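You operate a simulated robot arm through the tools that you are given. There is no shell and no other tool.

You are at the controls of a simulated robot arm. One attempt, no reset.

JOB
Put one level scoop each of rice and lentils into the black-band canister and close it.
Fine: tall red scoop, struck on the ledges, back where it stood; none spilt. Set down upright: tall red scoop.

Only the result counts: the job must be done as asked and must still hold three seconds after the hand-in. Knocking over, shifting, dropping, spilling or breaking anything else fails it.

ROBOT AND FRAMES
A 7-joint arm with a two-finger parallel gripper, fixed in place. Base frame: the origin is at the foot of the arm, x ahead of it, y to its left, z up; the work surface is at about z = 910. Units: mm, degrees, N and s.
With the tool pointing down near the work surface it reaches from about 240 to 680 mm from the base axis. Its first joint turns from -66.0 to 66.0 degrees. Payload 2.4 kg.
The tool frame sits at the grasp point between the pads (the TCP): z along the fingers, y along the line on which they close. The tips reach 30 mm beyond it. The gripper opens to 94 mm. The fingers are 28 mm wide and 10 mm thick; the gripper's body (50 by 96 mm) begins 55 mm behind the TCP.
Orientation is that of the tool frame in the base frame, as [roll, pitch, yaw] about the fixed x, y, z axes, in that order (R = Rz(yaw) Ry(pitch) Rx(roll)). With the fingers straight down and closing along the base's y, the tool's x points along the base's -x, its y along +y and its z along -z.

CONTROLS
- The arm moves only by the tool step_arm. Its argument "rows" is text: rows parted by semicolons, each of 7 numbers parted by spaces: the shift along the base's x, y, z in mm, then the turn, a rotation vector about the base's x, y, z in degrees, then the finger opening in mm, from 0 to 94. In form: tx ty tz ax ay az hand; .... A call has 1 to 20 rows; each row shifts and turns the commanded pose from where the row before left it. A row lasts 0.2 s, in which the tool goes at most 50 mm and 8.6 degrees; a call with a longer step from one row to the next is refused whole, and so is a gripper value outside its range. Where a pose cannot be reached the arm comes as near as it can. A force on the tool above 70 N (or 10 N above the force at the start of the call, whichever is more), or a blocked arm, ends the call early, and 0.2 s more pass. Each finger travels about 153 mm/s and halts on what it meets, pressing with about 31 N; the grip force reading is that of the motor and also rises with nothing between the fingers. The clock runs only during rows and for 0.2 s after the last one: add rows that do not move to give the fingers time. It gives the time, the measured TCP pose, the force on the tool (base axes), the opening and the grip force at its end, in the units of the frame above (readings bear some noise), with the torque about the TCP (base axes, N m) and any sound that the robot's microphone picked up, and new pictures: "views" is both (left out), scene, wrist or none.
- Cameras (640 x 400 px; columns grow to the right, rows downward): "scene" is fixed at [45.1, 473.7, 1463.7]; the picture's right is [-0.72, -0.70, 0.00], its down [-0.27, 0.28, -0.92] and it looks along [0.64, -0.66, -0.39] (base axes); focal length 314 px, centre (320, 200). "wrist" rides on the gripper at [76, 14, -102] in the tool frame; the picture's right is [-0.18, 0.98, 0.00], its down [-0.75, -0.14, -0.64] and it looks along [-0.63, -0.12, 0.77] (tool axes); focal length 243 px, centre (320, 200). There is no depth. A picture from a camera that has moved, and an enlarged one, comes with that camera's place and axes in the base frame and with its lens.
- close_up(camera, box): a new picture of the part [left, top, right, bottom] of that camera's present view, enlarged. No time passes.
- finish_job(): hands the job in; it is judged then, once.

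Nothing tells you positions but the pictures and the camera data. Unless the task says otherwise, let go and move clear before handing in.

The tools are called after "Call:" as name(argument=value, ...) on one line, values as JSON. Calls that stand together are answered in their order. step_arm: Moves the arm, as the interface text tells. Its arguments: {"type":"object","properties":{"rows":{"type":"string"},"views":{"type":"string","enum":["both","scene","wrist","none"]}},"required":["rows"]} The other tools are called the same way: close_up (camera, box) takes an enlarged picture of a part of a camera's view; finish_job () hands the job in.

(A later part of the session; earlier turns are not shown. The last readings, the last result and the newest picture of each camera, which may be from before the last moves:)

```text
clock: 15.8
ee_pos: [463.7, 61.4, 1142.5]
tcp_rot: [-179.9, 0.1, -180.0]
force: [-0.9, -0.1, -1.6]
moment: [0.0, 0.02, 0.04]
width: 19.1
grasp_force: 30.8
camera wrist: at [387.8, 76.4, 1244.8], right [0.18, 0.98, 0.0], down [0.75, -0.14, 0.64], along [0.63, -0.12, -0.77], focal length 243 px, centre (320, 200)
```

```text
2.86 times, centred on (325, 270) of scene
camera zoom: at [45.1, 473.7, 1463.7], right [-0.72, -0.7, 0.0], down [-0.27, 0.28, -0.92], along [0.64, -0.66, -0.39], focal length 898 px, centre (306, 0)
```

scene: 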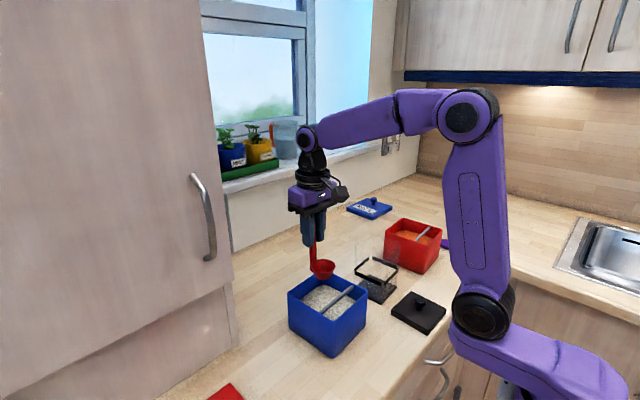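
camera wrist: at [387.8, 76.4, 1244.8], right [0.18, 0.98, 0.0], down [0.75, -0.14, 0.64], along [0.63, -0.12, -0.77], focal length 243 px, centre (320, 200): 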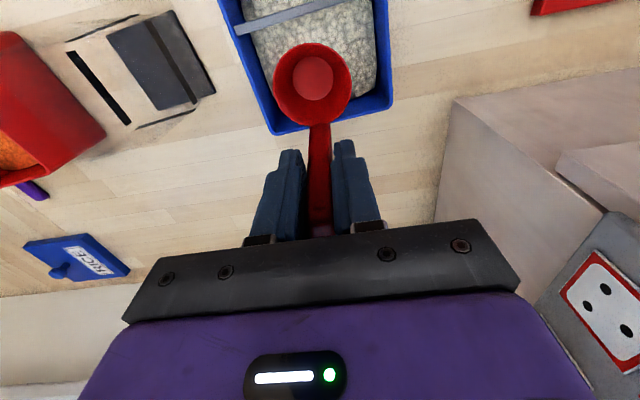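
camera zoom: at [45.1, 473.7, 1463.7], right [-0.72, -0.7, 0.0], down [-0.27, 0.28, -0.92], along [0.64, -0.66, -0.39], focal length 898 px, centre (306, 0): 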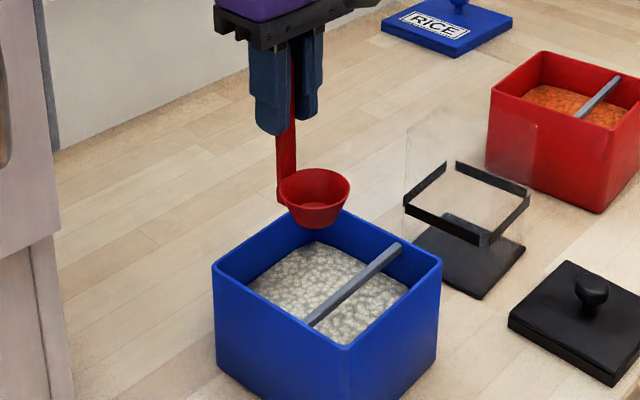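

Cup and bar positions agree with my measurements. With the cup still empty, I'll lower it into the far compartment until its rim is below the bar, so I can find the bar's underside by touch.

Call:
step_arm(rows="0 2 -25 0 0 0 0;0 0 -25 0 0 0 0;0 0 -15 0 0 0 0;0 0 -7 0 0 0 0;0 0 0 0 0 0 0")

Call:
close_up(camera="scene", box=[290, 250, 370, 325])

Call:
close_up(camera="wrist", box=[200, 0, 440, 240])

```text
clock: 17.0
ee_pos: [466.2, 61.4, 1068.1]
tcp_rot: [-179.8, 0.1, -180.0]
force: [-1.3, -0.1, -0.8]
moment: [-0.02, -0.01, -0.01]
width: 19.2
grasp_force: 31.0
camera wrist: at [388.9, 76.6, 1170.8], right [0.18, 0.98, 0.0], down [0.75, -0.14, 0.64], along [0.63, -0.12, -0.77], focal length 243 px, centre (320, 200)
```

scene: 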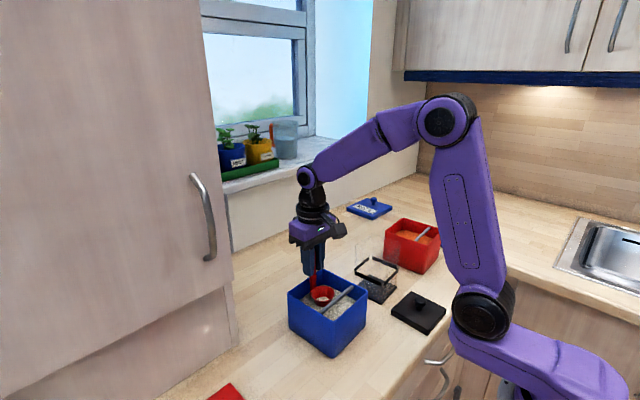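
wrist: 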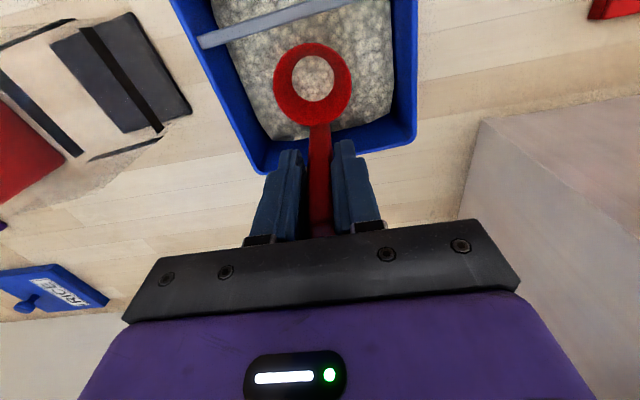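

```text
5.33 times, centred on (330, 288) of scene
camera zoom: at [45.1, 473.7, 1463.7], right [-0.72, -0.7, 0.0], down [-0.27, 0.28, -0.92], along [0.64, -0.66, -0.39], focal length 1677 px, centre (267, -267)
```

zoom: 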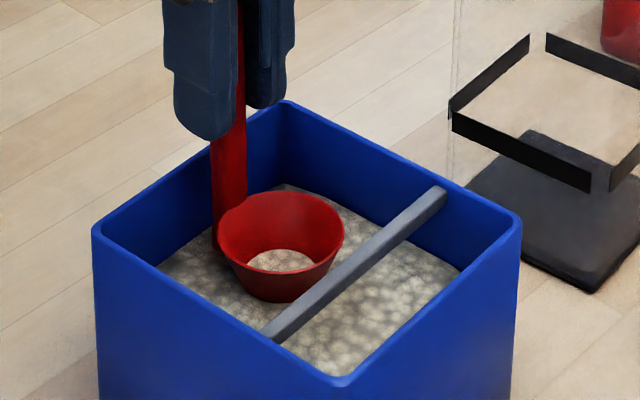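

```text
1.67 times, centred on (320, 120) of wrist
camera zoom: at [388.9, 76.6, 1170.8], right [0.18, 0.98, 0.0], down [0.75, -0.14, 0.64], along [0.63, -0.12, -0.77], focal length 404 px, centre (320, 333)
```

zoom: 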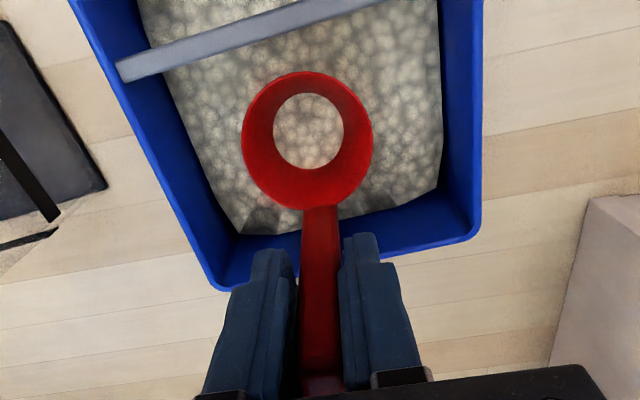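

The cup's floor has just met the rice and its rim is a few millimetres under the bar's height, with no force on the tool. I'll slide it under the bar and raise it in small steps until it touches.

Call:
step_arm(rows="-8 0 0 0 0 0 0;-8 0 0 0 0 0 0;-9 0 0 0 0 0 0;0 0 0 0 0 0 0;0 0 0 0 0 0 0")

Call:
close_up(camera="scene", box=[310, 275, 360, 315])

```text
clock: 18.2
ee_pos: [440.9, 63.9, 1068.9]
tcp_rot: [-179.9, 0.1, 179.9]
force: [0.2, -0.2, -0.8]
moment: [-0.01, 0.0, 0.01]
width: 19.0
grasp_force: 31.0
camera wrist: at [364.4, 78.9, 1171.1], right [0.18, 0.98, 0.0], down [0.75, -0.14, 0.64], along [0.63, -0.12, -0.77], focal length 243 px, centre (320, 200)
```

scene: 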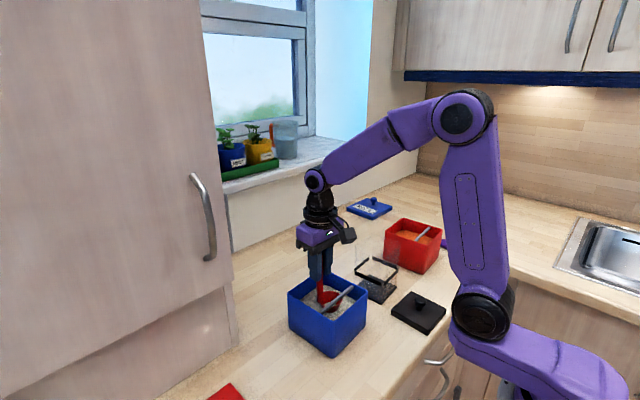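
wrist: 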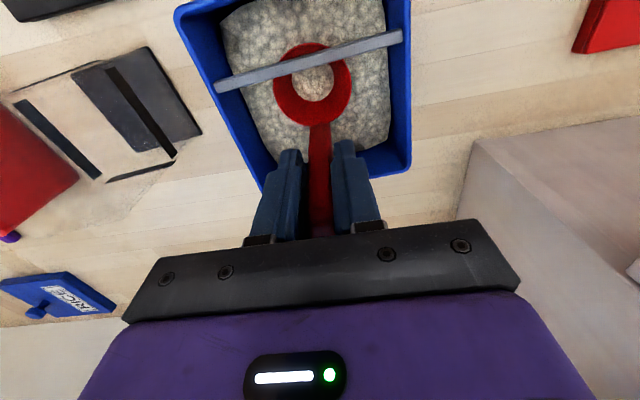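

```text
10.00 times, centred on (335, 295) of scene
camera zoom: at [45.1, 473.7, 1463.7], right [-0.72, -0.7, 0.0], down [-0.27, 0.28, -0.92], along [0.64, -0.66, -0.39], focal length 3145 px, centre (170, -750)
```

zoom: 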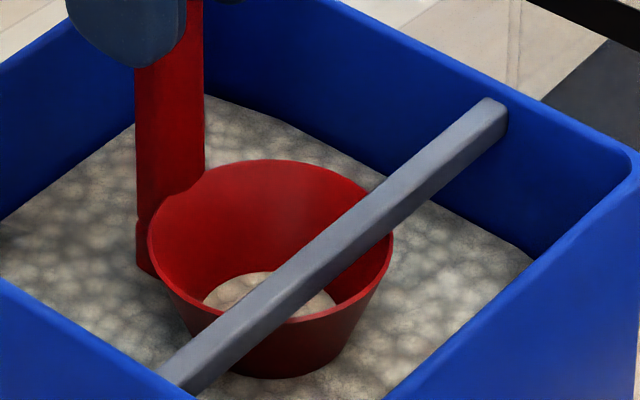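

The cup is cleanly under the bar with clearance. Now I'll raise it in small steps, reading the force.

Call:
step_arm(rows="0 0 1 0 0 0 0;0 0 1 0 0 0 0;0 0 1 0 0 0 0", views="none")

Call:
step_arm(rows="0 0 0.5 0 0 0 0;0 0 0.5 0 0 0 0", views="none")

Call:
step_arm(rows="0 0 0.5 0 0 0 0;0 0 0.5 0 0 0 0", views="none")

```text
clock: 19.0
ee_pos: [440.0, 63.5, 1070.4]
tcp_rot: [-180.0, 0.0, -180.0]
force: [1.0, 1.1, -5.7]
moment: [0.01, -0.37, 0.0]
width: 19.0
grasp_force: 31.1
```

```text
clock: 19.6
ee_pos: [440.3, 64.6, 1071.9]
tcp_rot: [-179.9, 0.0, 180.0]
force: [-0.7, -0.6, -5.2]
moment: [0.02, -0.23, -0.03]
width: 19.3
grasp_force: 30.9
```

```text
clock: 20.2
ee_pos: [439.8, 65.4, 1072.5]
tcp_rot: [-179.9, 0.0, -180.0]
force: [-0.1, -1.0, -6.2]
moment: [-0.02, -0.32, 0.01]
width: 19.1
grasp_force: 31.1
```

Contact showed within about 3 mm (around -5.5 N), so I'll back down at once. Then I'll check that neither the scoop nor the bin has moved.

Call:
step_arm(rows="0 0 -1 0 0 0 0;0 0 -1 0 0 0 0;0 0 -1 0 0 0 0;0 0 -1 0 0 0 0;0 0 0 0 0 0 0")

Call:
close_up(camera="scene", box=[310, 275, 360, 315])

Call:
close_up(camera="scene", box=[284, 262, 374, 360])

Call:
close_up(camera="wrist", box=[200, 0, 440, 240])

```text
clock: 21.4
ee_pos: [439.5, 63.1, 1069.1]
tcp_rot: [-179.9, 0.1, -180.0]
force: [0.6, 0.3, -1.0]
moment: [-0.01, 0.01, 0.02]
width: 19.3
grasp_force: 30.7
camera wrist: at [363.6, 79.4, 1170.8], right [0.18, 0.98, 0.0], down [0.75, -0.14, 0.64], along [0.63, -0.12, -0.77], focal length 243 px, centre (320, 200)
```

scene: 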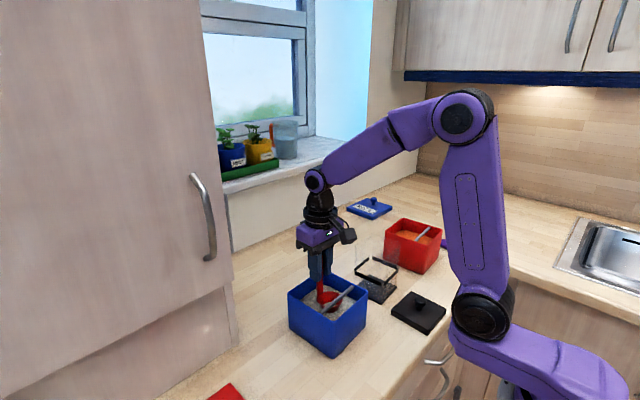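
wrist: 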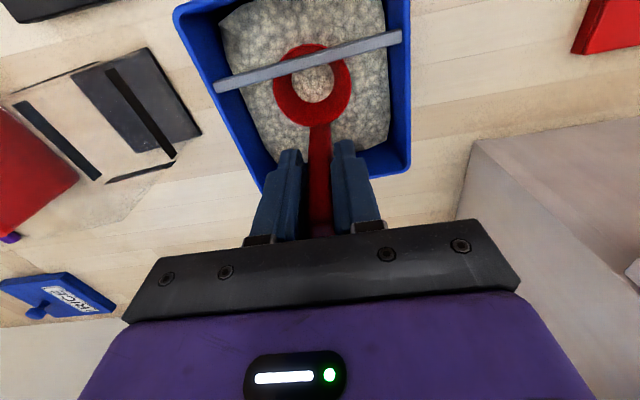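

```text
10.00 times, centred on (335, 295) of scene
camera zoom: at [45.1, 473.7, 1463.7], right [-0.72, -0.7, 0.0], down [-0.27, 0.28, -0.92], along [0.64, -0.66, -0.39], focal length 3145 px, centre (170, -750)
```

zoom: 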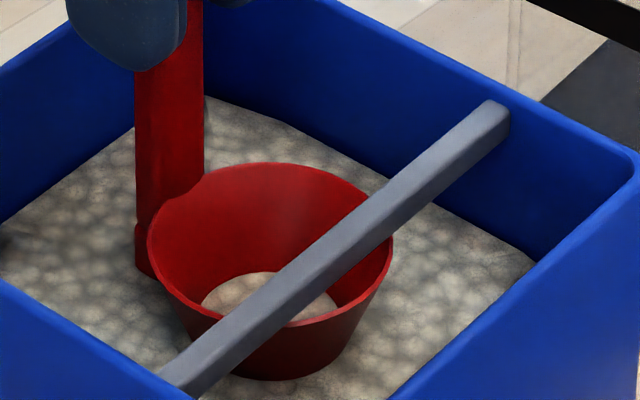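

```text
4.08 times, centred on (329, 311) of scene
camera zoom: at [45.1, 473.7, 1463.7], right [-0.72, -0.7, 0.0], down [-0.27, 0.28, -0.92], along [0.64, -0.66, -0.39], focal length 1284 px, centre (283, -253)
```

zoom: 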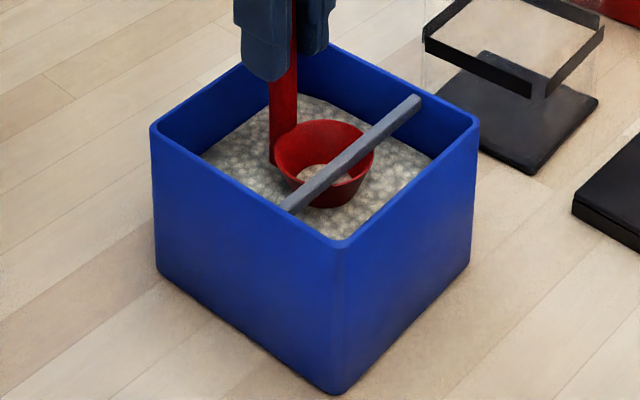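

```text
1.67 times, centred on (320, 120) of wrist
camera zoom: at [363.6, 79.4, 1170.8], right [0.18, 0.98, 0.0], down [0.75, -0.14, 0.64], along [0.63, -0.12, -0.77], focal length 404 px, centre (320, 333)
```

zoom: 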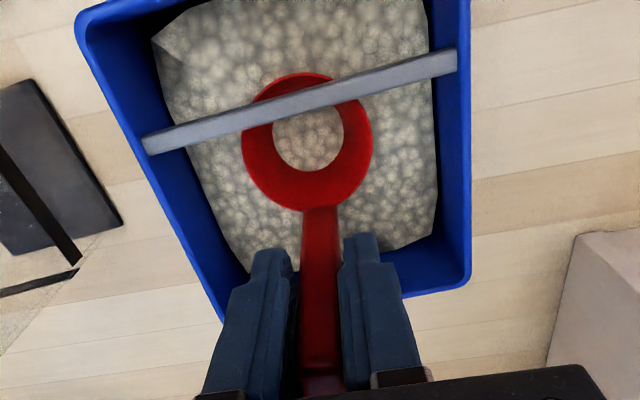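

The bin's corners are unchanged to within a pixel and the scoop hasn't slipped. I'll locate the contact height once more with half-millimetre steps, stopping at the first touch.

Call:
step_arm(rows="0 0 0.5 0 0 0 0;0 0 0 0 0 0 0", views="none")

```text
clock: 22.0
ee_pos: [440.4, 63.8, 1069.7]
tcp_rot: [-179.9, 0.1, 179.9]
force: [0.4, 0.1, 0.1]
moment: [-0.01, -0.02, 0.0]
width: 19.1
grasp_force: 30.9
```

Call:
step_arm(rows="0 0 0.5 0 0 0 0;0 0 0 0 0 0 0", views="none")

```text
clock: 22.6
ee_pos: [440.5, 63.9, 1069.5]
tcp_rot: [-180.0, 0.1, 180.0]
force: [0.1, 0.9, -1.8]
moment: [-0.01, -0.02, 0.0]
width: 19.3
grasp_force: 31.3
```

Call:
step_arm(rows="0 0 0.5 0 0 0 0;0 0 0 0 0 0 0", views="none")

```text
clock: 23.2
ee_pos: [439.5, 64.7, 1070.2]
tcp_rot: [-179.9, 0.1, -180.0]
force: [0.0, 0.0, -0.1]
moment: [-0.02, 0.0, 0.03]
width: 19.1
grasp_force: 30.9
```

Call:
step_arm(rows="0 0 0.4 0 0 0 0;0 0 0 0 0 0 0", views="none")

```text
clock: 23.8
ee_pos: [439.4, 63.4, 1070.8]
tcp_rot: [-180.0, 0.1, 180.0]
force: [-0.1, -0.4, 0.2]
moment: [0.01, -0.02, 0.0]
width: 19.3
grasp_force: 31.0
```

Call:
step_arm(rows="0 0 0.5 0 0 0 0;0 0 0 0 0 0 0", views="none")

```text
clock: 24.4
ee_pos: [439.7, 62.8, 1070.1]
tcp_rot: [-179.9, -0.1, -180.0]
force: [-0.4, 0.3, -6.1]
moment: [0.01, -0.23, -0.04]
width: 19.5
grasp_force: 31.2
```

Contact is repeatable at this height (TCP z ≈ 1070.5), so striking should run about 0.6 mm below it. Next I'll drop clear of the bar, move back to the open compartment and plunge the cup into the rice.

Call:
step_arm(rows="0 0 -2 0 0 0 0;0 0 -2 0 0 0 0;7 0 0 0 0 0 0;7 0 0 0 0 0 0;7 0 0 0 0 0 0;0 0 -6 0 0 0 0;0 0 -6 0 0 0 0;0 0 0 0 0 0 0")

Call:
close_up(camera="scene", box=[290, 250, 370, 325])

Call:
close_up(camera="wrist", box=[200, 0, 440, 240])

```text
clock: 26.2
ee_pos: [462.3, 63.4, 1055.8]
tcp_rot: [-180.0, 0.1, -180.0]
force: [0.1, 1.4, -0.7]
moment: [-0.01, -0.02, -0.01]
width: 19.4
grasp_force: 31.4
camera wrist: at [384.9, 78.3, 1157.7], right [0.18, 0.98, 0.0], down [0.75, -0.14, 0.64], along [0.63, -0.12, -0.77], focal length 243 px, centre (320, 200)
```

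scene: 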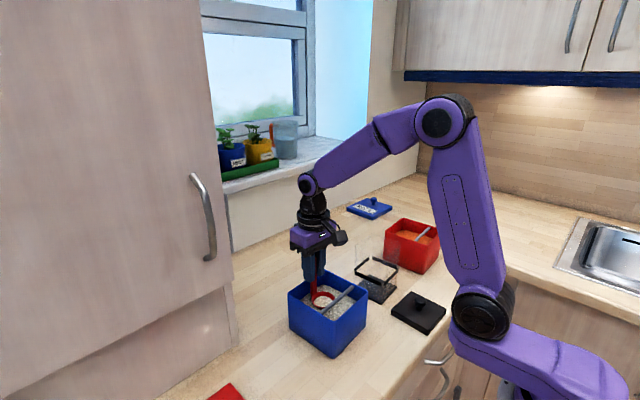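
wrist: 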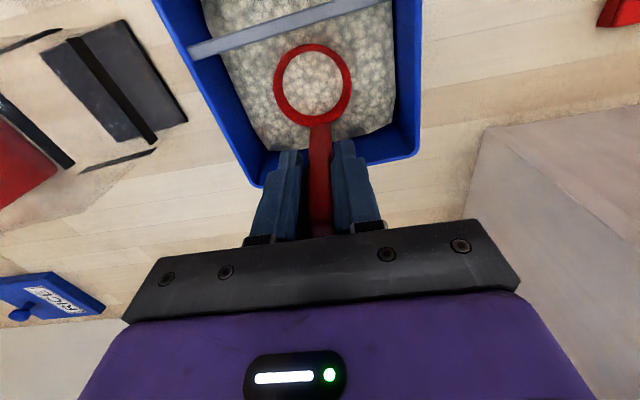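

```text
5.33 times, centred on (330, 288) of scene
camera zoom: at [45.1, 473.7, 1463.7], right [-0.72, -0.7, 0.0], down [-0.27, 0.28, -0.92], along [0.64, -0.66, -0.39], focal length 1677 px, centre (267, -267)
```

zoom: 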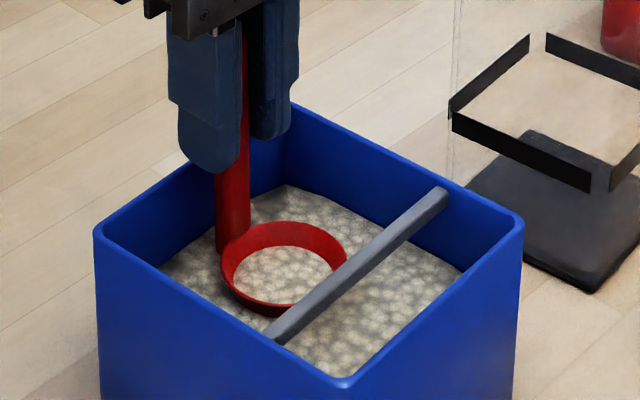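

```text
1.67 times, centred on (320, 120) of wrist
camera zoom: at [384.9, 78.3, 1157.7], right [0.18, 0.98, 0.0], down [0.75, -0.14, 0.64], along [0.63, -0.12, -0.77], focal length 404 px, centre (320, 333)
```

zoom: 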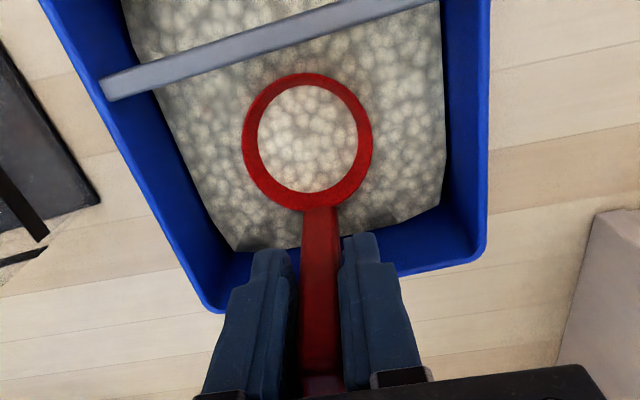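

The rice bed stays as a passive surface around the cup. I'll go deeper, drag the cup through the rice, then ease back to +x while rising to just below striking height.

Call:
step_arm(rows="-2 0 -6 0 0 0 0;-2 0 -6 0 0 0 0;0 0 -5 0 0 0 0;0 0 -5 0 0 0 0;-4 0 0 0 0 0 0;-4 0 0 0 0 0 0;-4 0 0 0 0 0 0;0 0 0 0 0 0 0")

Call:
close_up(camera="scene", box=[290, 250, 370, 325])

Call:
close_up(camera="wrist", box=[200, 0, 440, 240])

```text
clock: 28.0
ee_pos: [445.6, 65.0, 1033.7]
tcp_rot: [-179.9, 0.1, -180.0]
force: [0.5, -0.1, -0.7]
moment: [0.0, 0.0, 0.0]
width: 19.4
grasp_force: 31.1
camera wrist: at [369.6, 79.7, 1136.1], right [0.18, 0.98, 0.0], down [0.75, -0.14, 0.64], along [0.63, -0.12, -0.77], focal length 243 px, centre (320, 200)
```

scene: 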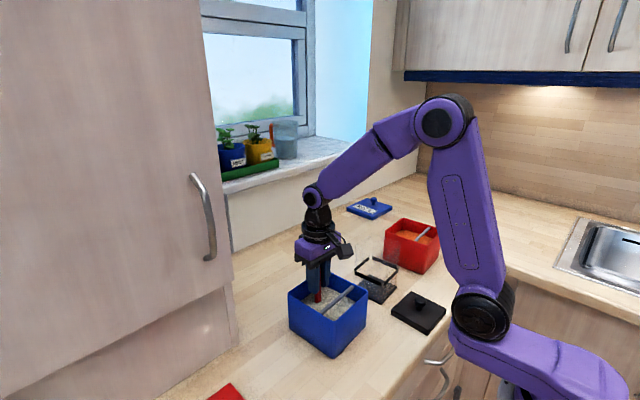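
wrist: 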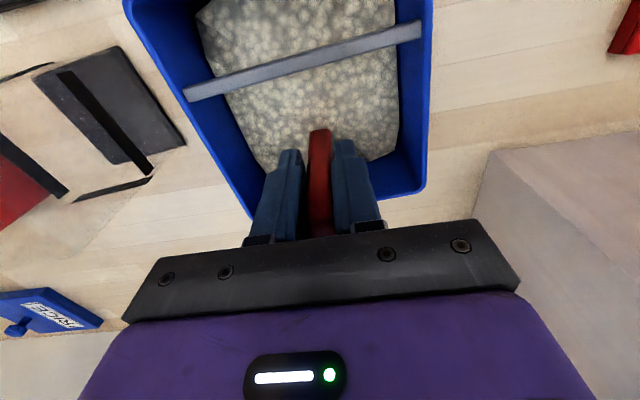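

```text
5.33 times, centred on (330, 288) of scene
camera zoom: at [45.1, 473.7, 1463.7], right [-0.72, -0.7, 0.0], down [-0.27, 0.28, -0.92], along [0.64, -0.66, -0.39], focal length 1677 px, centre (267, -267)
```

zoom: 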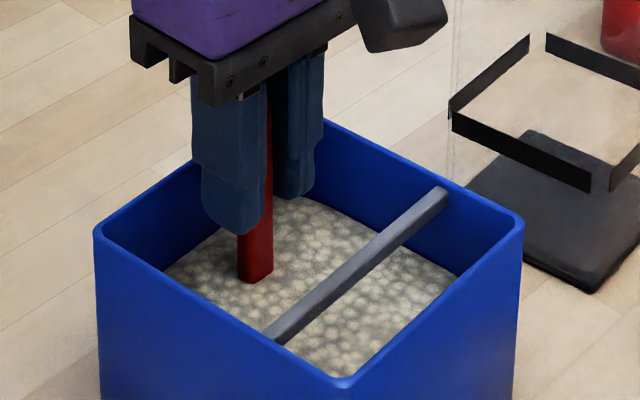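

```text
1.67 times, centred on (320, 120) of wrist
camera zoom: at [369.6, 79.7, 1136.1], right [0.18, 0.98, 0.0], down [0.75, -0.14, 0.64], along [0.63, -0.12, -0.77], focal length 404 px, centre (320, 333)
```

zoom: 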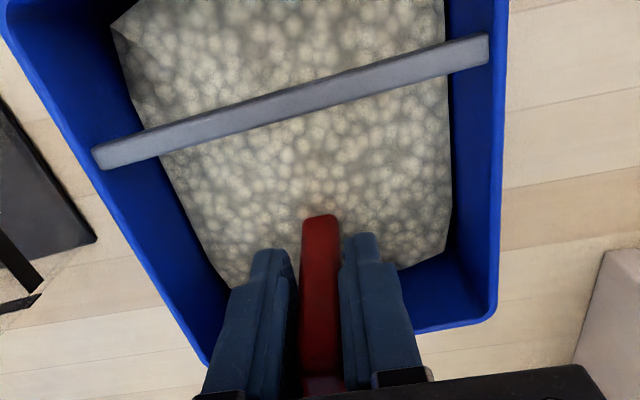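

The cup is fully under the rice. I'll rise slowly back toward +x to about 3 mm below the bar-contact height and look at the heap.

Call:
step_arm(rows="4 0 4 0 0 0 0;4 0 5 0 0 0 0;4 0 5 0 0 0 0;4 0 5 0 0 0 0;1 0 5 0 0 0 0;0 0 5 0 0 0 0;0 0 4 0 0 0 0;0 0 2 0 0 0 0;0 0 0 0 0 0 0;0 0 0 0 0 0 0")

Call:
close_up(camera="scene", box=[300, 260, 360, 315])

Call:
close_up(camera="wrist", box=[230, 0, 410, 180])

```text
clock: 30.2
ee_pos: [462.1, 64.1, 1067.7]
tcp_rot: [-179.9, 0.1, -180.0]
force: [-1.1, -0.7, 0.1]
moment: [-0.04, -0.03, 0.01]
width: 19.4
grasp_force: 30.9
camera wrist: at [385.7, 79.6, 1170.7], right [0.18, 0.98, 0.0], down [0.75, -0.14, 0.64], along [0.63, -0.12, -0.77], focal length 243 px, centre (320, 200)
```

scene: 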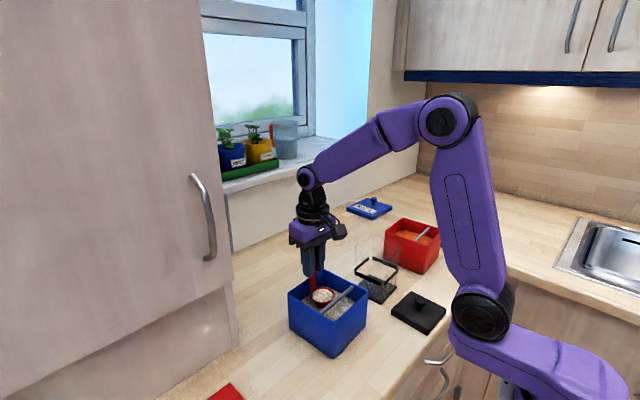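
wrist: 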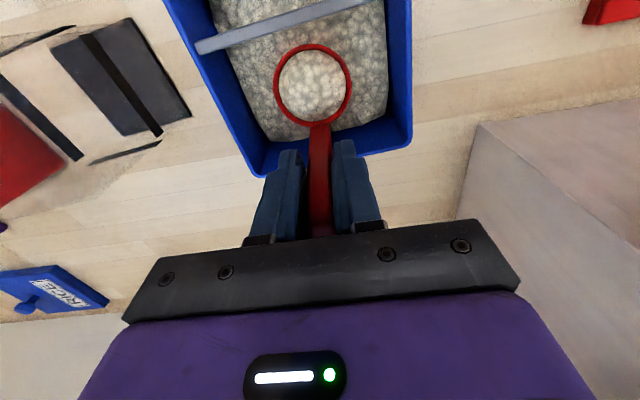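

```text
7.27 times, centred on (330, 288) of scene
camera zoom: at [45.1, 473.7, 1463.7], right [-0.72, -0.7, 0.0], down [-0.27, 0.28, -0.92], along [0.64, -0.66, -0.39], focal length 2287 px, centre (247, -436)
```

zoom: 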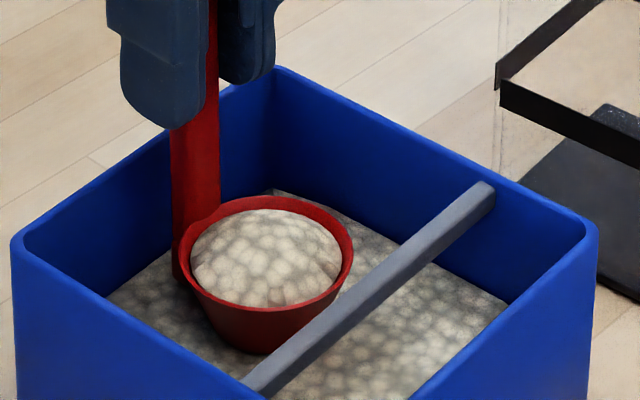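

```text
2.22 times, centred on (320, 90) of wrist
camera zoom: at [385.7, 79.6, 1170.7], right [0.18, 0.98, 0.0], down [0.75, -0.14, 0.64], along [0.63, -0.12, -0.77], focal length 539 px, centre (320, 444)
```

zoom: 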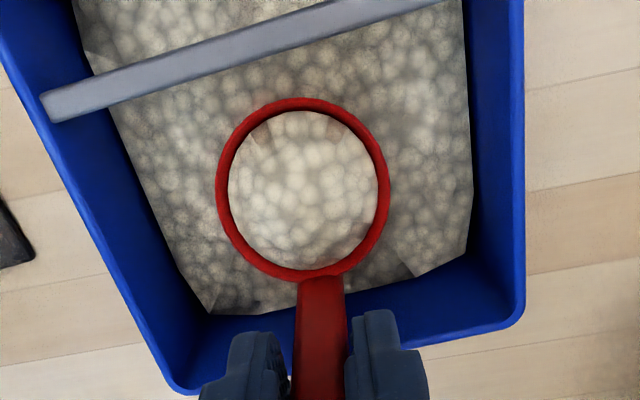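

A domed heap of rice is in the cup. I'll rise to about 0.7 mm below contact and draw the cup slowly toward -x under the bar to strike it.

Call:
step_arm(rows="0 0 1.2 0 0 0 0;0 0 1.1 0 0 0 0;-4 0 0 0 0 0 0;-4 0 0 0 0 0 0;-4 0 0 0 0 0 0;-4 0 0 0 0 0 0;-4 0 0 0 0 0 0;-4 0 0 0 0 0 0;-4 0 0 0 0 0 0;-4 0 0 0 0 0 0;0 0 0 0 0 0 0")

Call:
close_up(camera="scene", box=[300, 260, 360, 315])

Call:
close_up(camera="wrist", box=[230, 0, 410, 180])

```text
clock: 32.6
ee_pos: [428.8, 65.4, 1070.0]
tcp_rot: [-179.9, 0.1, -180.0]
force: [-0.1, -0.4, -0.5]
moment: [0.02, 0.0, 0.02]
width: 19.5
grasp_force: 31.1
camera wrist: at [352.5, 79.2, 1172.5], right [0.18, 0.98, 0.0], down [0.75, -0.14, 0.64], along [0.63, -0.12, -0.77], focal length 243 px, centre (320, 200)
```

scene: 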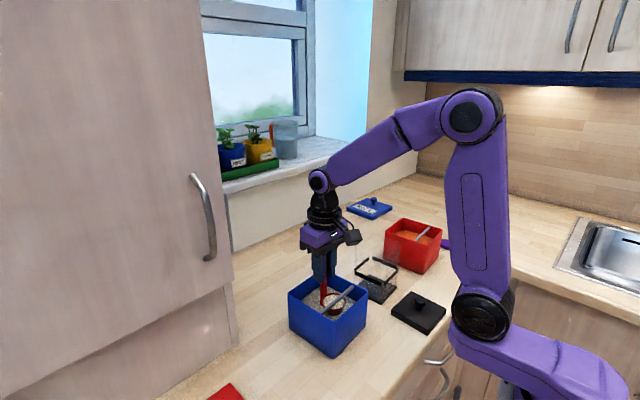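
wrist: 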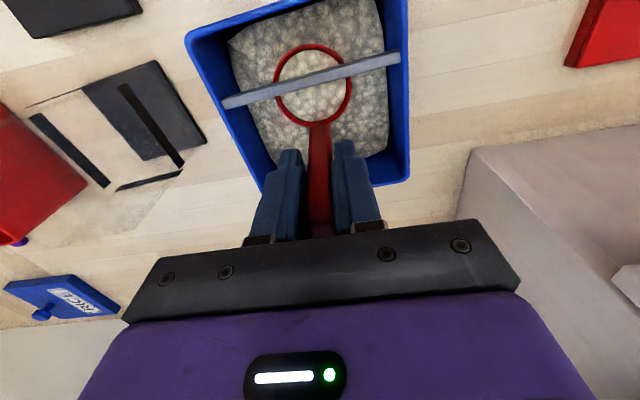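

```text
7.27 times, centred on (330, 288) of scene
camera zoom: at [45.1, 473.7, 1463.7], right [-0.72, -0.7, 0.0], down [-0.27, 0.28, -0.92], along [0.64, -0.66, -0.39], focal length 2287 px, centre (247, -436)
```

zoom: 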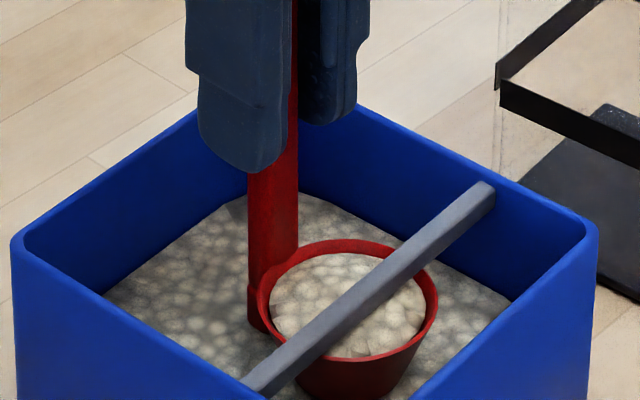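

```text
2.22 times, centred on (320, 90) of wrist
camera zoom: at [352.5, 79.2, 1172.5], right [0.18, 0.98, 0.0], down [0.75, -0.14, 0.64], along [0.63, -0.12, -0.77], focal length 539 px, centre (320, 444)
```

zoom: 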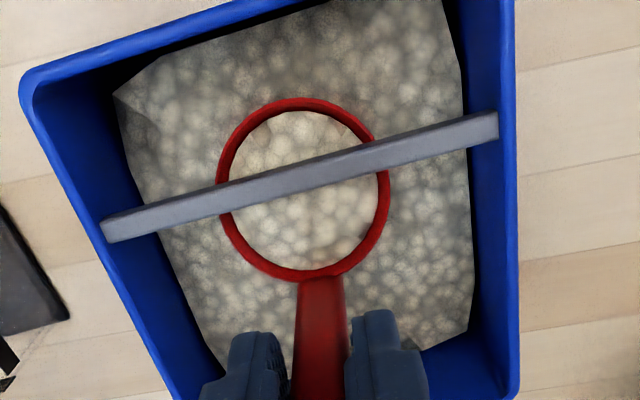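

The bar is past the middle of the cup and the heap already looks flatter. There is about 13 mm left to the wall, so I'll take another 9 mm and check.

Call:
step_arm(rows="-3 0 0 0 0 0 0;-3 0 0 0 0 0 0;-3 0 0 0 0 0 0;0 0 0 0 0 0 0;0 0 0 0 0 0 0")

Call:
close_up(camera="scene", box=[310, 270, 360, 315])

Call:
close_up(camera="wrist", box=[230, 0, 410, 180])

```text
clock: 33.8
ee_pos: [421.2, 63.4, 1071.7]
tcp_rot: [-179.9, 0.2, -179.9]
force: [0.1, -0.2, -0.2]
moment: [0.01, -0.04, -0.03]
width: 19.3
grasp_force: 31.2
camera wrist: at [343.8, 79.3, 1173.4], right [0.18, 0.98, 0.0], down [0.75, -0.14, 0.64], along [0.63, -0.12, -0.77], focal length 243 px, centre (320, 200)
```

scene: 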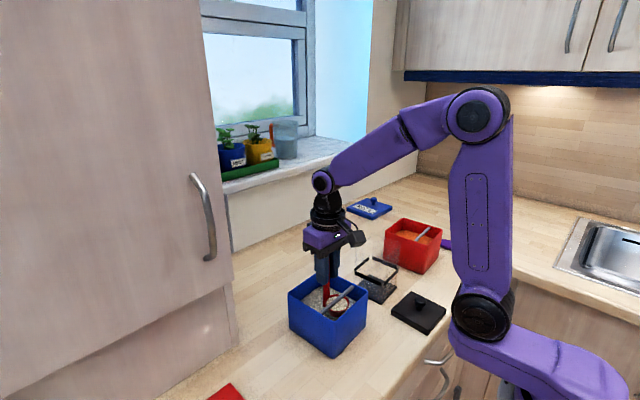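
wrist: 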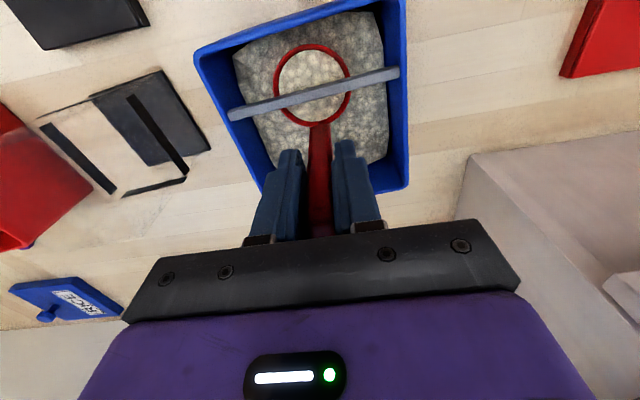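

```text
8.89 times, centred on (335, 292) of scene
camera zoom: at [45.1, 473.7, 1463.7], right [-0.72, -0.7, 0.0], down [-0.27, 0.28, -0.92], along [0.64, -0.66, -0.39], focal length 2795 px, centre (187, -622)
```

zoom: 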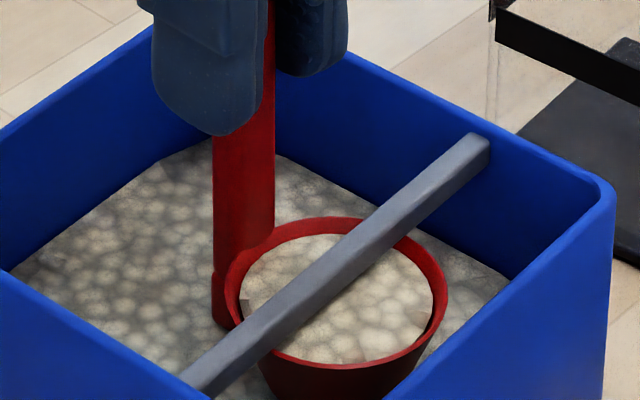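

```text
2.22 times, centred on (320, 90) of wrist
camera zoom: at [343.8, 79.3, 1173.4], right [0.18, 0.98, 0.0], down [0.75, -0.14, 0.64], along [0.63, -0.12, -0.77], focal length 539 px, centre (320, 444)
```

zoom: 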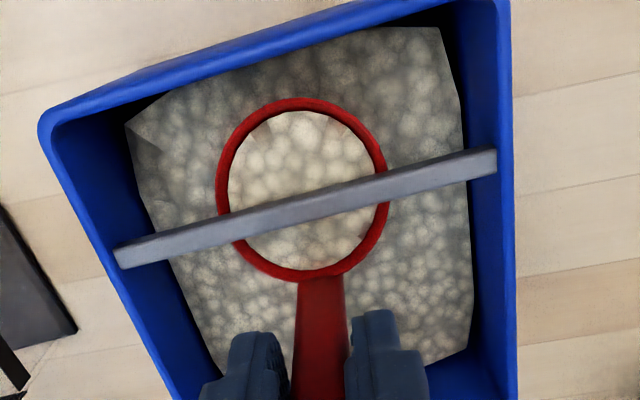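

The surface looks flat now. I'll come back toward +x at the same height and inspect the cup.

Call:
step_arm(rows="0 0 -0.5 0 0 0 0;5 0 0 0 0 0 0;6 0 0 0 0 0 0;6 0 0 0 0 0 0;6 0 0 0 0 0 0;6 0 0 0 0 0 0;6 0 0 0 0 0 0;6 0 0 0 0 0 0;0 0 0 0 0 0 0;0 0 0 0 0 0 0")

Call:
close_up(camera="scene", box=[300, 268, 350, 313])

Call:
close_up(camera="wrist", box=[230, 0, 410, 180])

```text
clock: 36.0
ee_pos: [462.4, 64.7, 1069.8]
tcp_rot: [-179.8, 0.1, 180.0]
force: [-0.2, -0.5, -0.4]
moment: [0.01, -0.01, 0.0]
width: 19.3
grasp_force: 31.4
camera wrist: at [385.6, 78.8, 1171.9], right [0.18, 0.98, 0.0], down [0.75, -0.14, 0.64], along [0.63, -0.12, -0.77], focal length 243 px, centre (320, 200)
```

scene: 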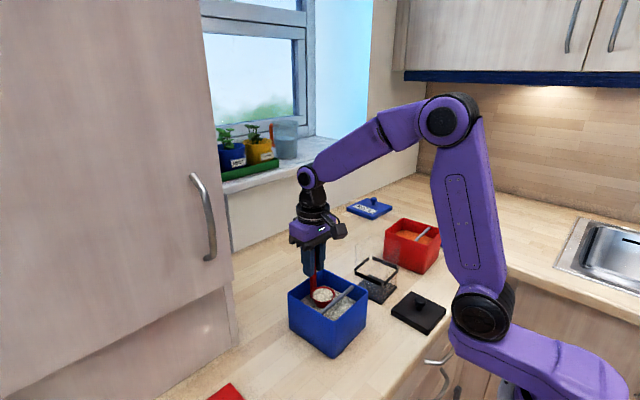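
wrist: 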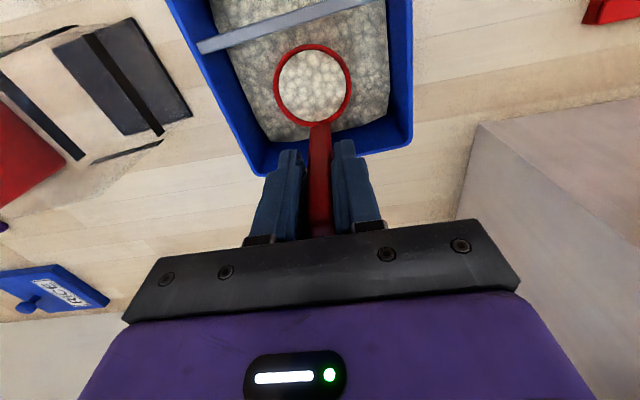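

```text
8.89 times, centred on (325, 290) of scene
camera zoom: at [45.1, 473.7, 1463.7], right [-0.72, -0.7, 0.0], down [-0.27, 0.28, -0.92], along [0.64, -0.66, -0.39], focal length 2795 px, centre (276, -604)
```

zoom: 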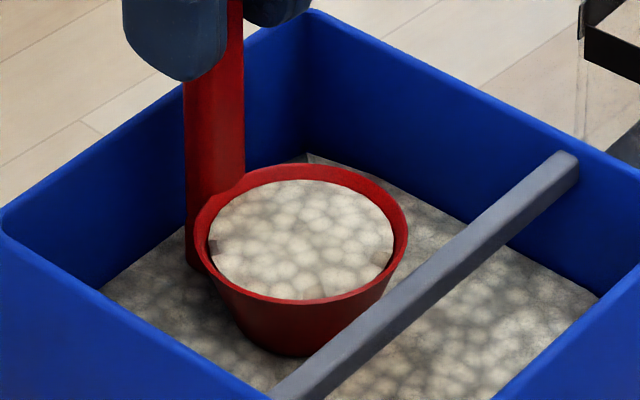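

```text
2.22 times, centred on (320, 90) of wrist
camera zoom: at [385.6, 78.8, 1171.9], right [0.18, 0.98, 0.0], down [0.75, -0.14, 0.64], along [0.63, -0.12, -0.77], focal length 539 px, centre (320, 444)
```

zoom: 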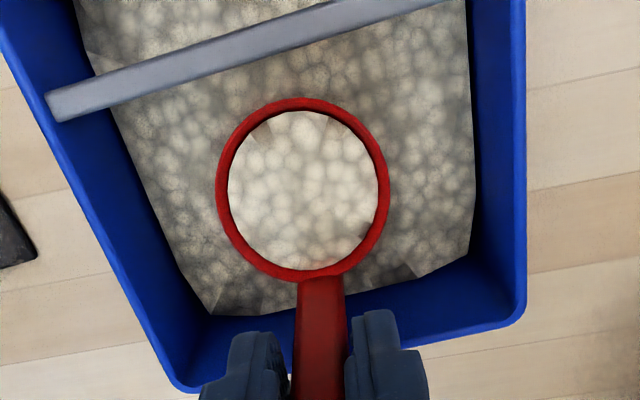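

The rice is now struck flat with the rim. I'll lift straight out of the bin, keep the cup level, and check it before carrying it to the canister.

Call:
step_arm(rows="0 0 4 0 0 0 0;0 0 10 0 0 0 0;0 0 16 0 0 0 0;0 0 20 0 0 0 0;0 0 20 0 0 0 0;0 0 18 0 0 0 0;0 0 12 0 0 0 0;0 0 5 0 0 0 0;0 0 0 0 0 0 0;0 0 0 0 0 0 0")

Call:
close_up(camera="scene", box=[295, 215, 355, 300])

Call:
close_up(camera="wrist", box=[230, 0, 410, 180])

```text
clock: 38.2
ee_pos: [460.8, 65.2, 1175.2]
tcp_rot: [-179.8, 0.1, -180.0]
force: [-0.1, 0.3, -1.1]
moment: [0.0, 0.04, 0.02]
width: 19.7
grasp_force: 30.9
camera wrist: at [384.9, 79.9, 1277.9], right [0.18, 0.98, 0.0], down [0.75, -0.14, 0.64], along [0.63, -0.12, -0.77], focal length 243 px, centre (320, 200)
```

scene: 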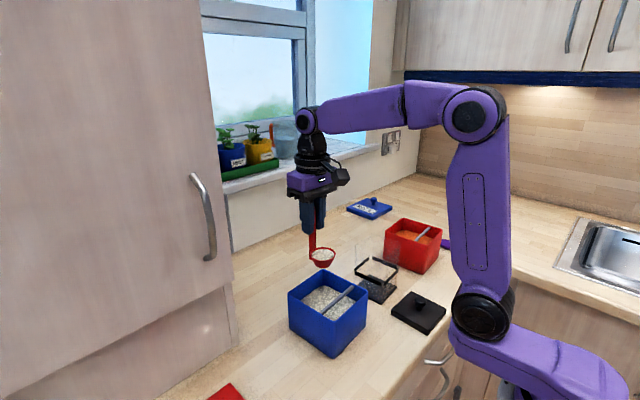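
wrist: 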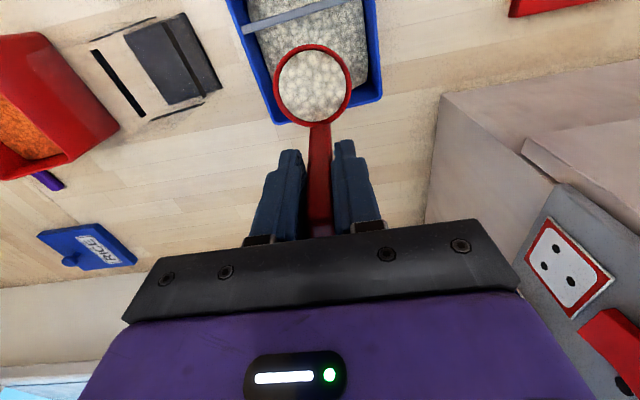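

```text
4.71 times, centred on (325, 258) of scene
camera zoom: at [45.1, 473.7, 1463.7], right [-0.72, -0.7, 0.0], down [-0.27, 0.28, -0.92], along [0.64, -0.66, -0.39], focal length 1480 px, centre (296, -71)
```

zoom: 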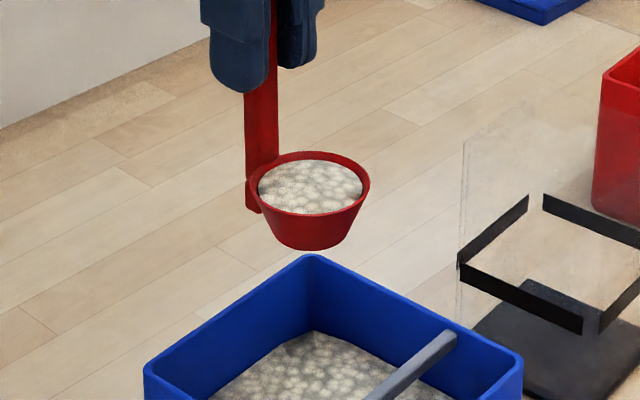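

```text
2.22 times, centred on (320, 90) of wrist
camera zoom: at [384.9, 79.9, 1277.9], right [0.18, 0.98, 0.0], down [0.75, -0.14, 0.64], along [0.63, -0.12, -0.77], focal length 539 px, centre (320, 444)
```

zoom: 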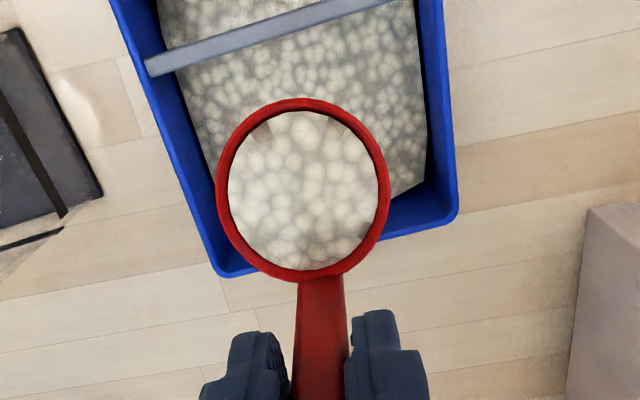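

The scoop is level and clear of the bin. I'll carry it smoothly across to above the canister with no tilt.

Call:
step_arm(rows="0.5 -6 0 0 0 0 0;1 -13 0 0 0 0 0;1.5 -19 0 0 0 0 0;1.5 -23 0 0 0 0 0;1.5 -25 0 0 0 0 0;1.5 -25 0 0 0 0 0;1.5 -22 0 0 0 0 0;1 -16 0 0 0 0 0;1 -10 0 0 0 0 0;0 -4.5 0 0 0 0 0;0 0 0 0 0 0 0;0 0 0 0 0 0 0")

Call:
close_up(camera="wrist", box=[230, 0, 410, 180])

Call:
close_up(camera="scene", box=[340, 200, 420, 310])

```text
clock: 40.8
ee_pos: [474.1, -101.3, 1176.2]
tcp_rot: [-179.9, 0.1, -180.0]
force: [-0.2, 0.9, -1.2]
moment: [-0.01, -0.03, 0.01]
width: 19.5
grasp_force: 31.1
camera wrist: at [396.9, -84.6, 1278.6], right [0.18, 0.98, 0.0], down [0.75, -0.14, 0.64], along [0.63, -0.12, -0.77], focal length 243 px, centre (320, 200)
```

scene: 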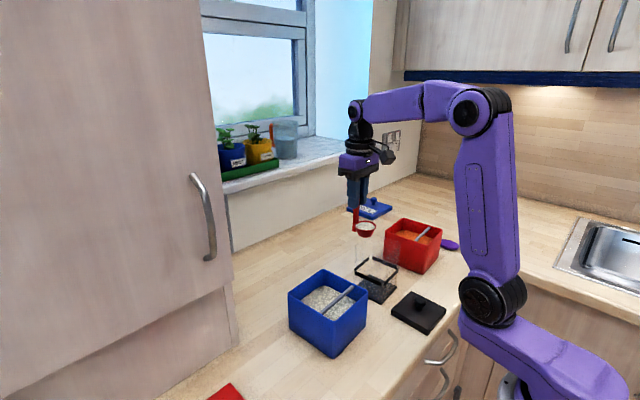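
wrist: 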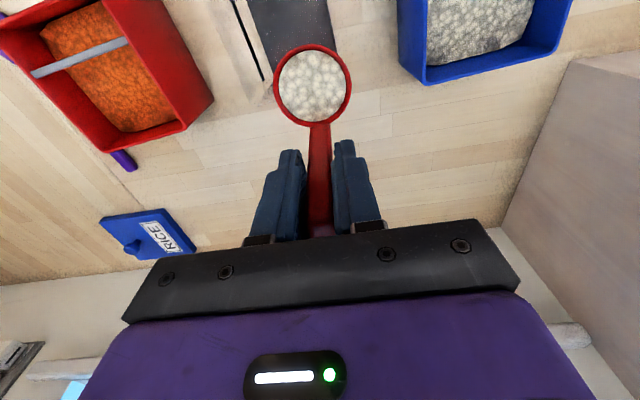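

```text
2.22 times, centred on (320, 90) of wrist
camera zoom: at [396.9, -84.6, 1278.6], right [0.18, 0.98, 0.0], down [0.75, -0.14, 0.64], along [0.63, -0.12, -0.77], focal length 539 px, centre (320, 444)
```

zoom: 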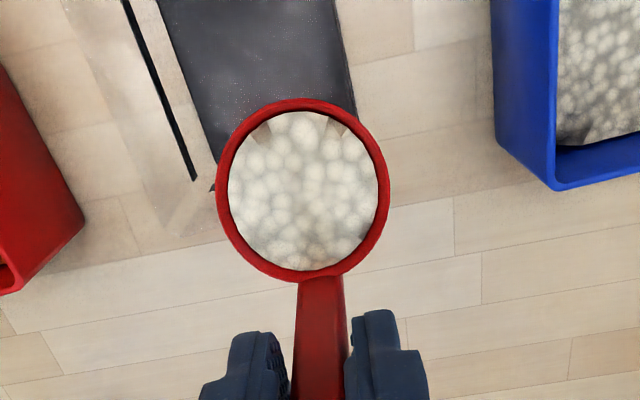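

```text
3.64 times, centred on (380, 255) of scene
camera zoom: at [45.1, 473.7, 1463.7], right [-0.72, -0.7, 0.0], down [-0.27, 0.28, -0.92], along [0.64, -0.66, -0.39], focal length 1144 px, centre (102, 0)
```

zoom: 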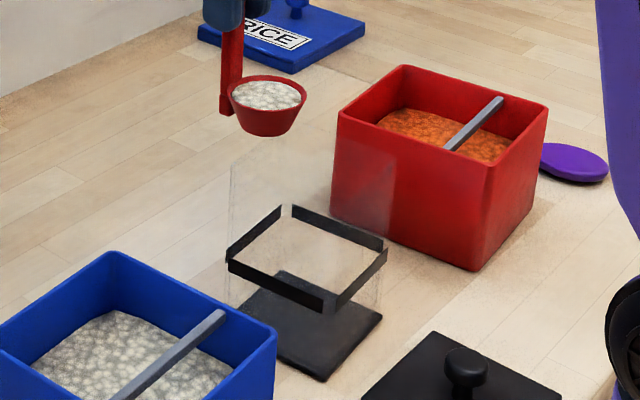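

The cup is above the canister with the pour lip about 40 mm over its rim. I'll start tilting in 8° steps about the diagonal, holding the lip at a fixed point over the opening, and check that the arm follows.

Call:
step_arm(rows="-7.81 -7.81 1.85 5.657 -5.657 0 0;-8.3 -8.3 0.26 5.657 -5.657 0 0;-8.65 -8.65 -1.42 5.657 -5.657 0 0;0 0 0 0 0 0 0;0 0 0 0 0 0 0")

Call:
close_up(camera="scene", box=[340, 200, 420, 310])

```text
clock: 42.0
ee_pos: [448.7, -124.4, 1176.9]
tcp_rot: [162.5, 16.9, 177.4]
force: [-0.5, 0.3, -0.9]
moment: [-0.03, 0.02, 0.01]
width: 19.3
grasp_force: 31.2
camera wrist: at [344.2, -136.6, 1252.3], right [0.13, 0.93, 0.34], down [0.54, -0.35, 0.76], along [0.83, 0.08, -0.55], focal length 243 px, centre (320, 200)
```

scene: 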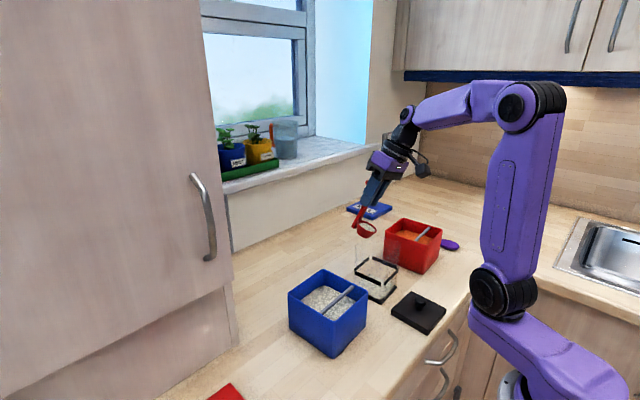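
wrist: 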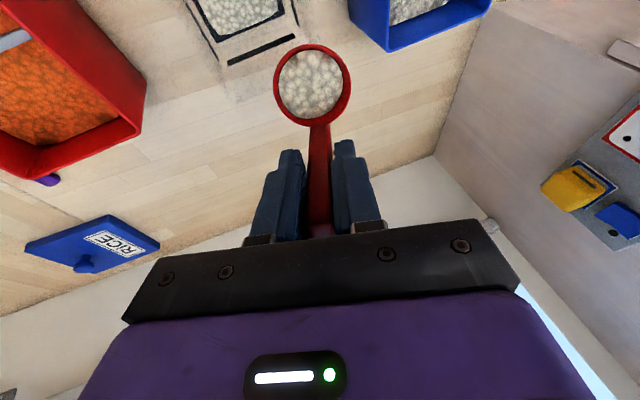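

```text
3.64 times, centred on (380, 255) of scene
camera zoom: at [45.1, 473.7, 1463.7], right [-0.72, -0.7, 0.0], down [-0.27, 0.28, -0.92], along [0.64, -0.66, -0.39], focal length 1144 px, centre (102, 0)
```

zoom: 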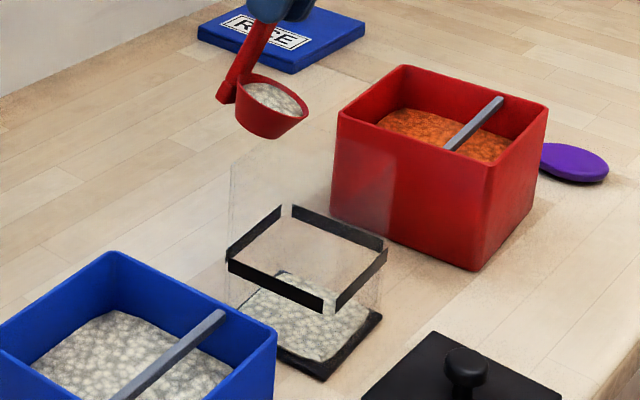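

Rice is already flowing into the canister and the arm follows the tilt. I'll continue in 24° increments with the lip fixed.

Call:
step_arm(rows="-8.81 -8.81 0.85 5.657 -5.657 0 0;-8.81 -8.81 -0.89 5.657 -5.657 0 0;-8.63 -8.63 -2.61 5.657 -5.657 0 0;0 0 0 0 0 0 0;0 0 0 0 0 0 0")

Call:
close_up(camera="scene", box=[340, 200, 420, 310])

```text
clock: 43.2
ee_pos: [420.9, -151.0, 1173.3]
tcp_rot: [141.7, 31.7, 168.6]
force: [0.2, -0.2, -0.3]
moment: [-0.02, 0.02, -0.02]
width: 19.1
grasp_force: 30.7
camera wrist: at [301.5, -179.2, 1209.6], right [-0.01, 0.79, 0.61], down [0.31, -0.58, 0.75], along [0.95, 0.2, -0.24], focal length 243 px, centre (320, 200)
```

scene: 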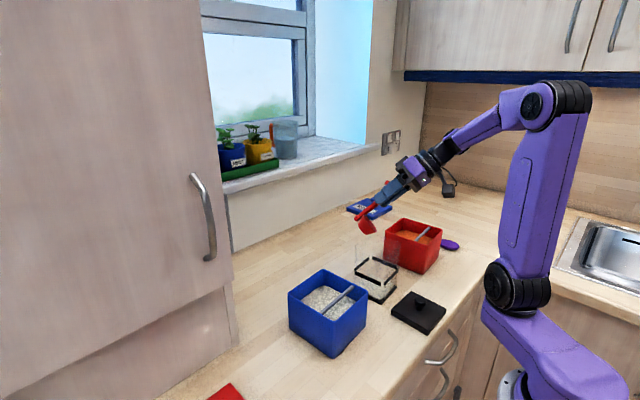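
wrist: 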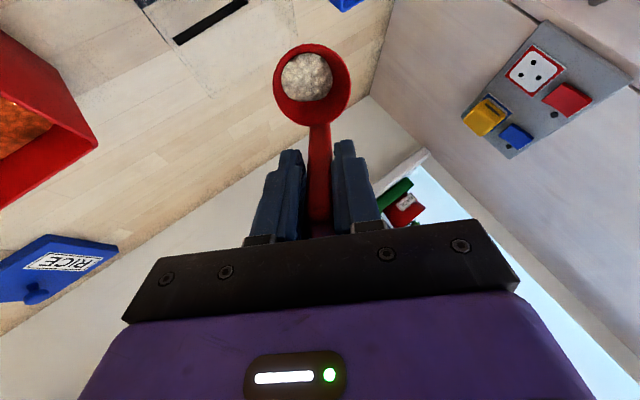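

```text
3.64 times, centred on (380, 255) of scene
camera zoom: at [45.1, 473.7, 1463.7], right [-0.72, -0.7, 0.0], down [-0.27, 0.28, -0.92], along [0.64, -0.66, -0.39], focal length 1144 px, centre (102, 0)
```

zoom: 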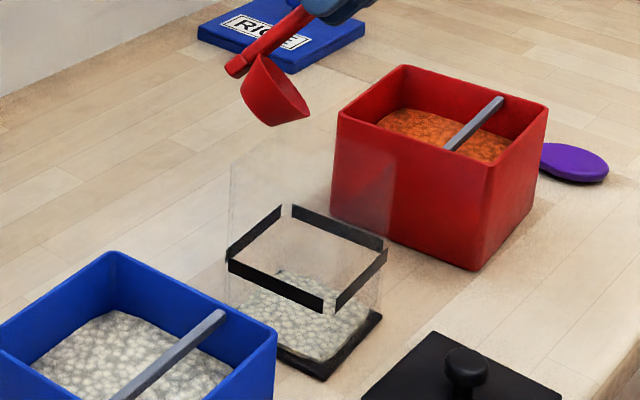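

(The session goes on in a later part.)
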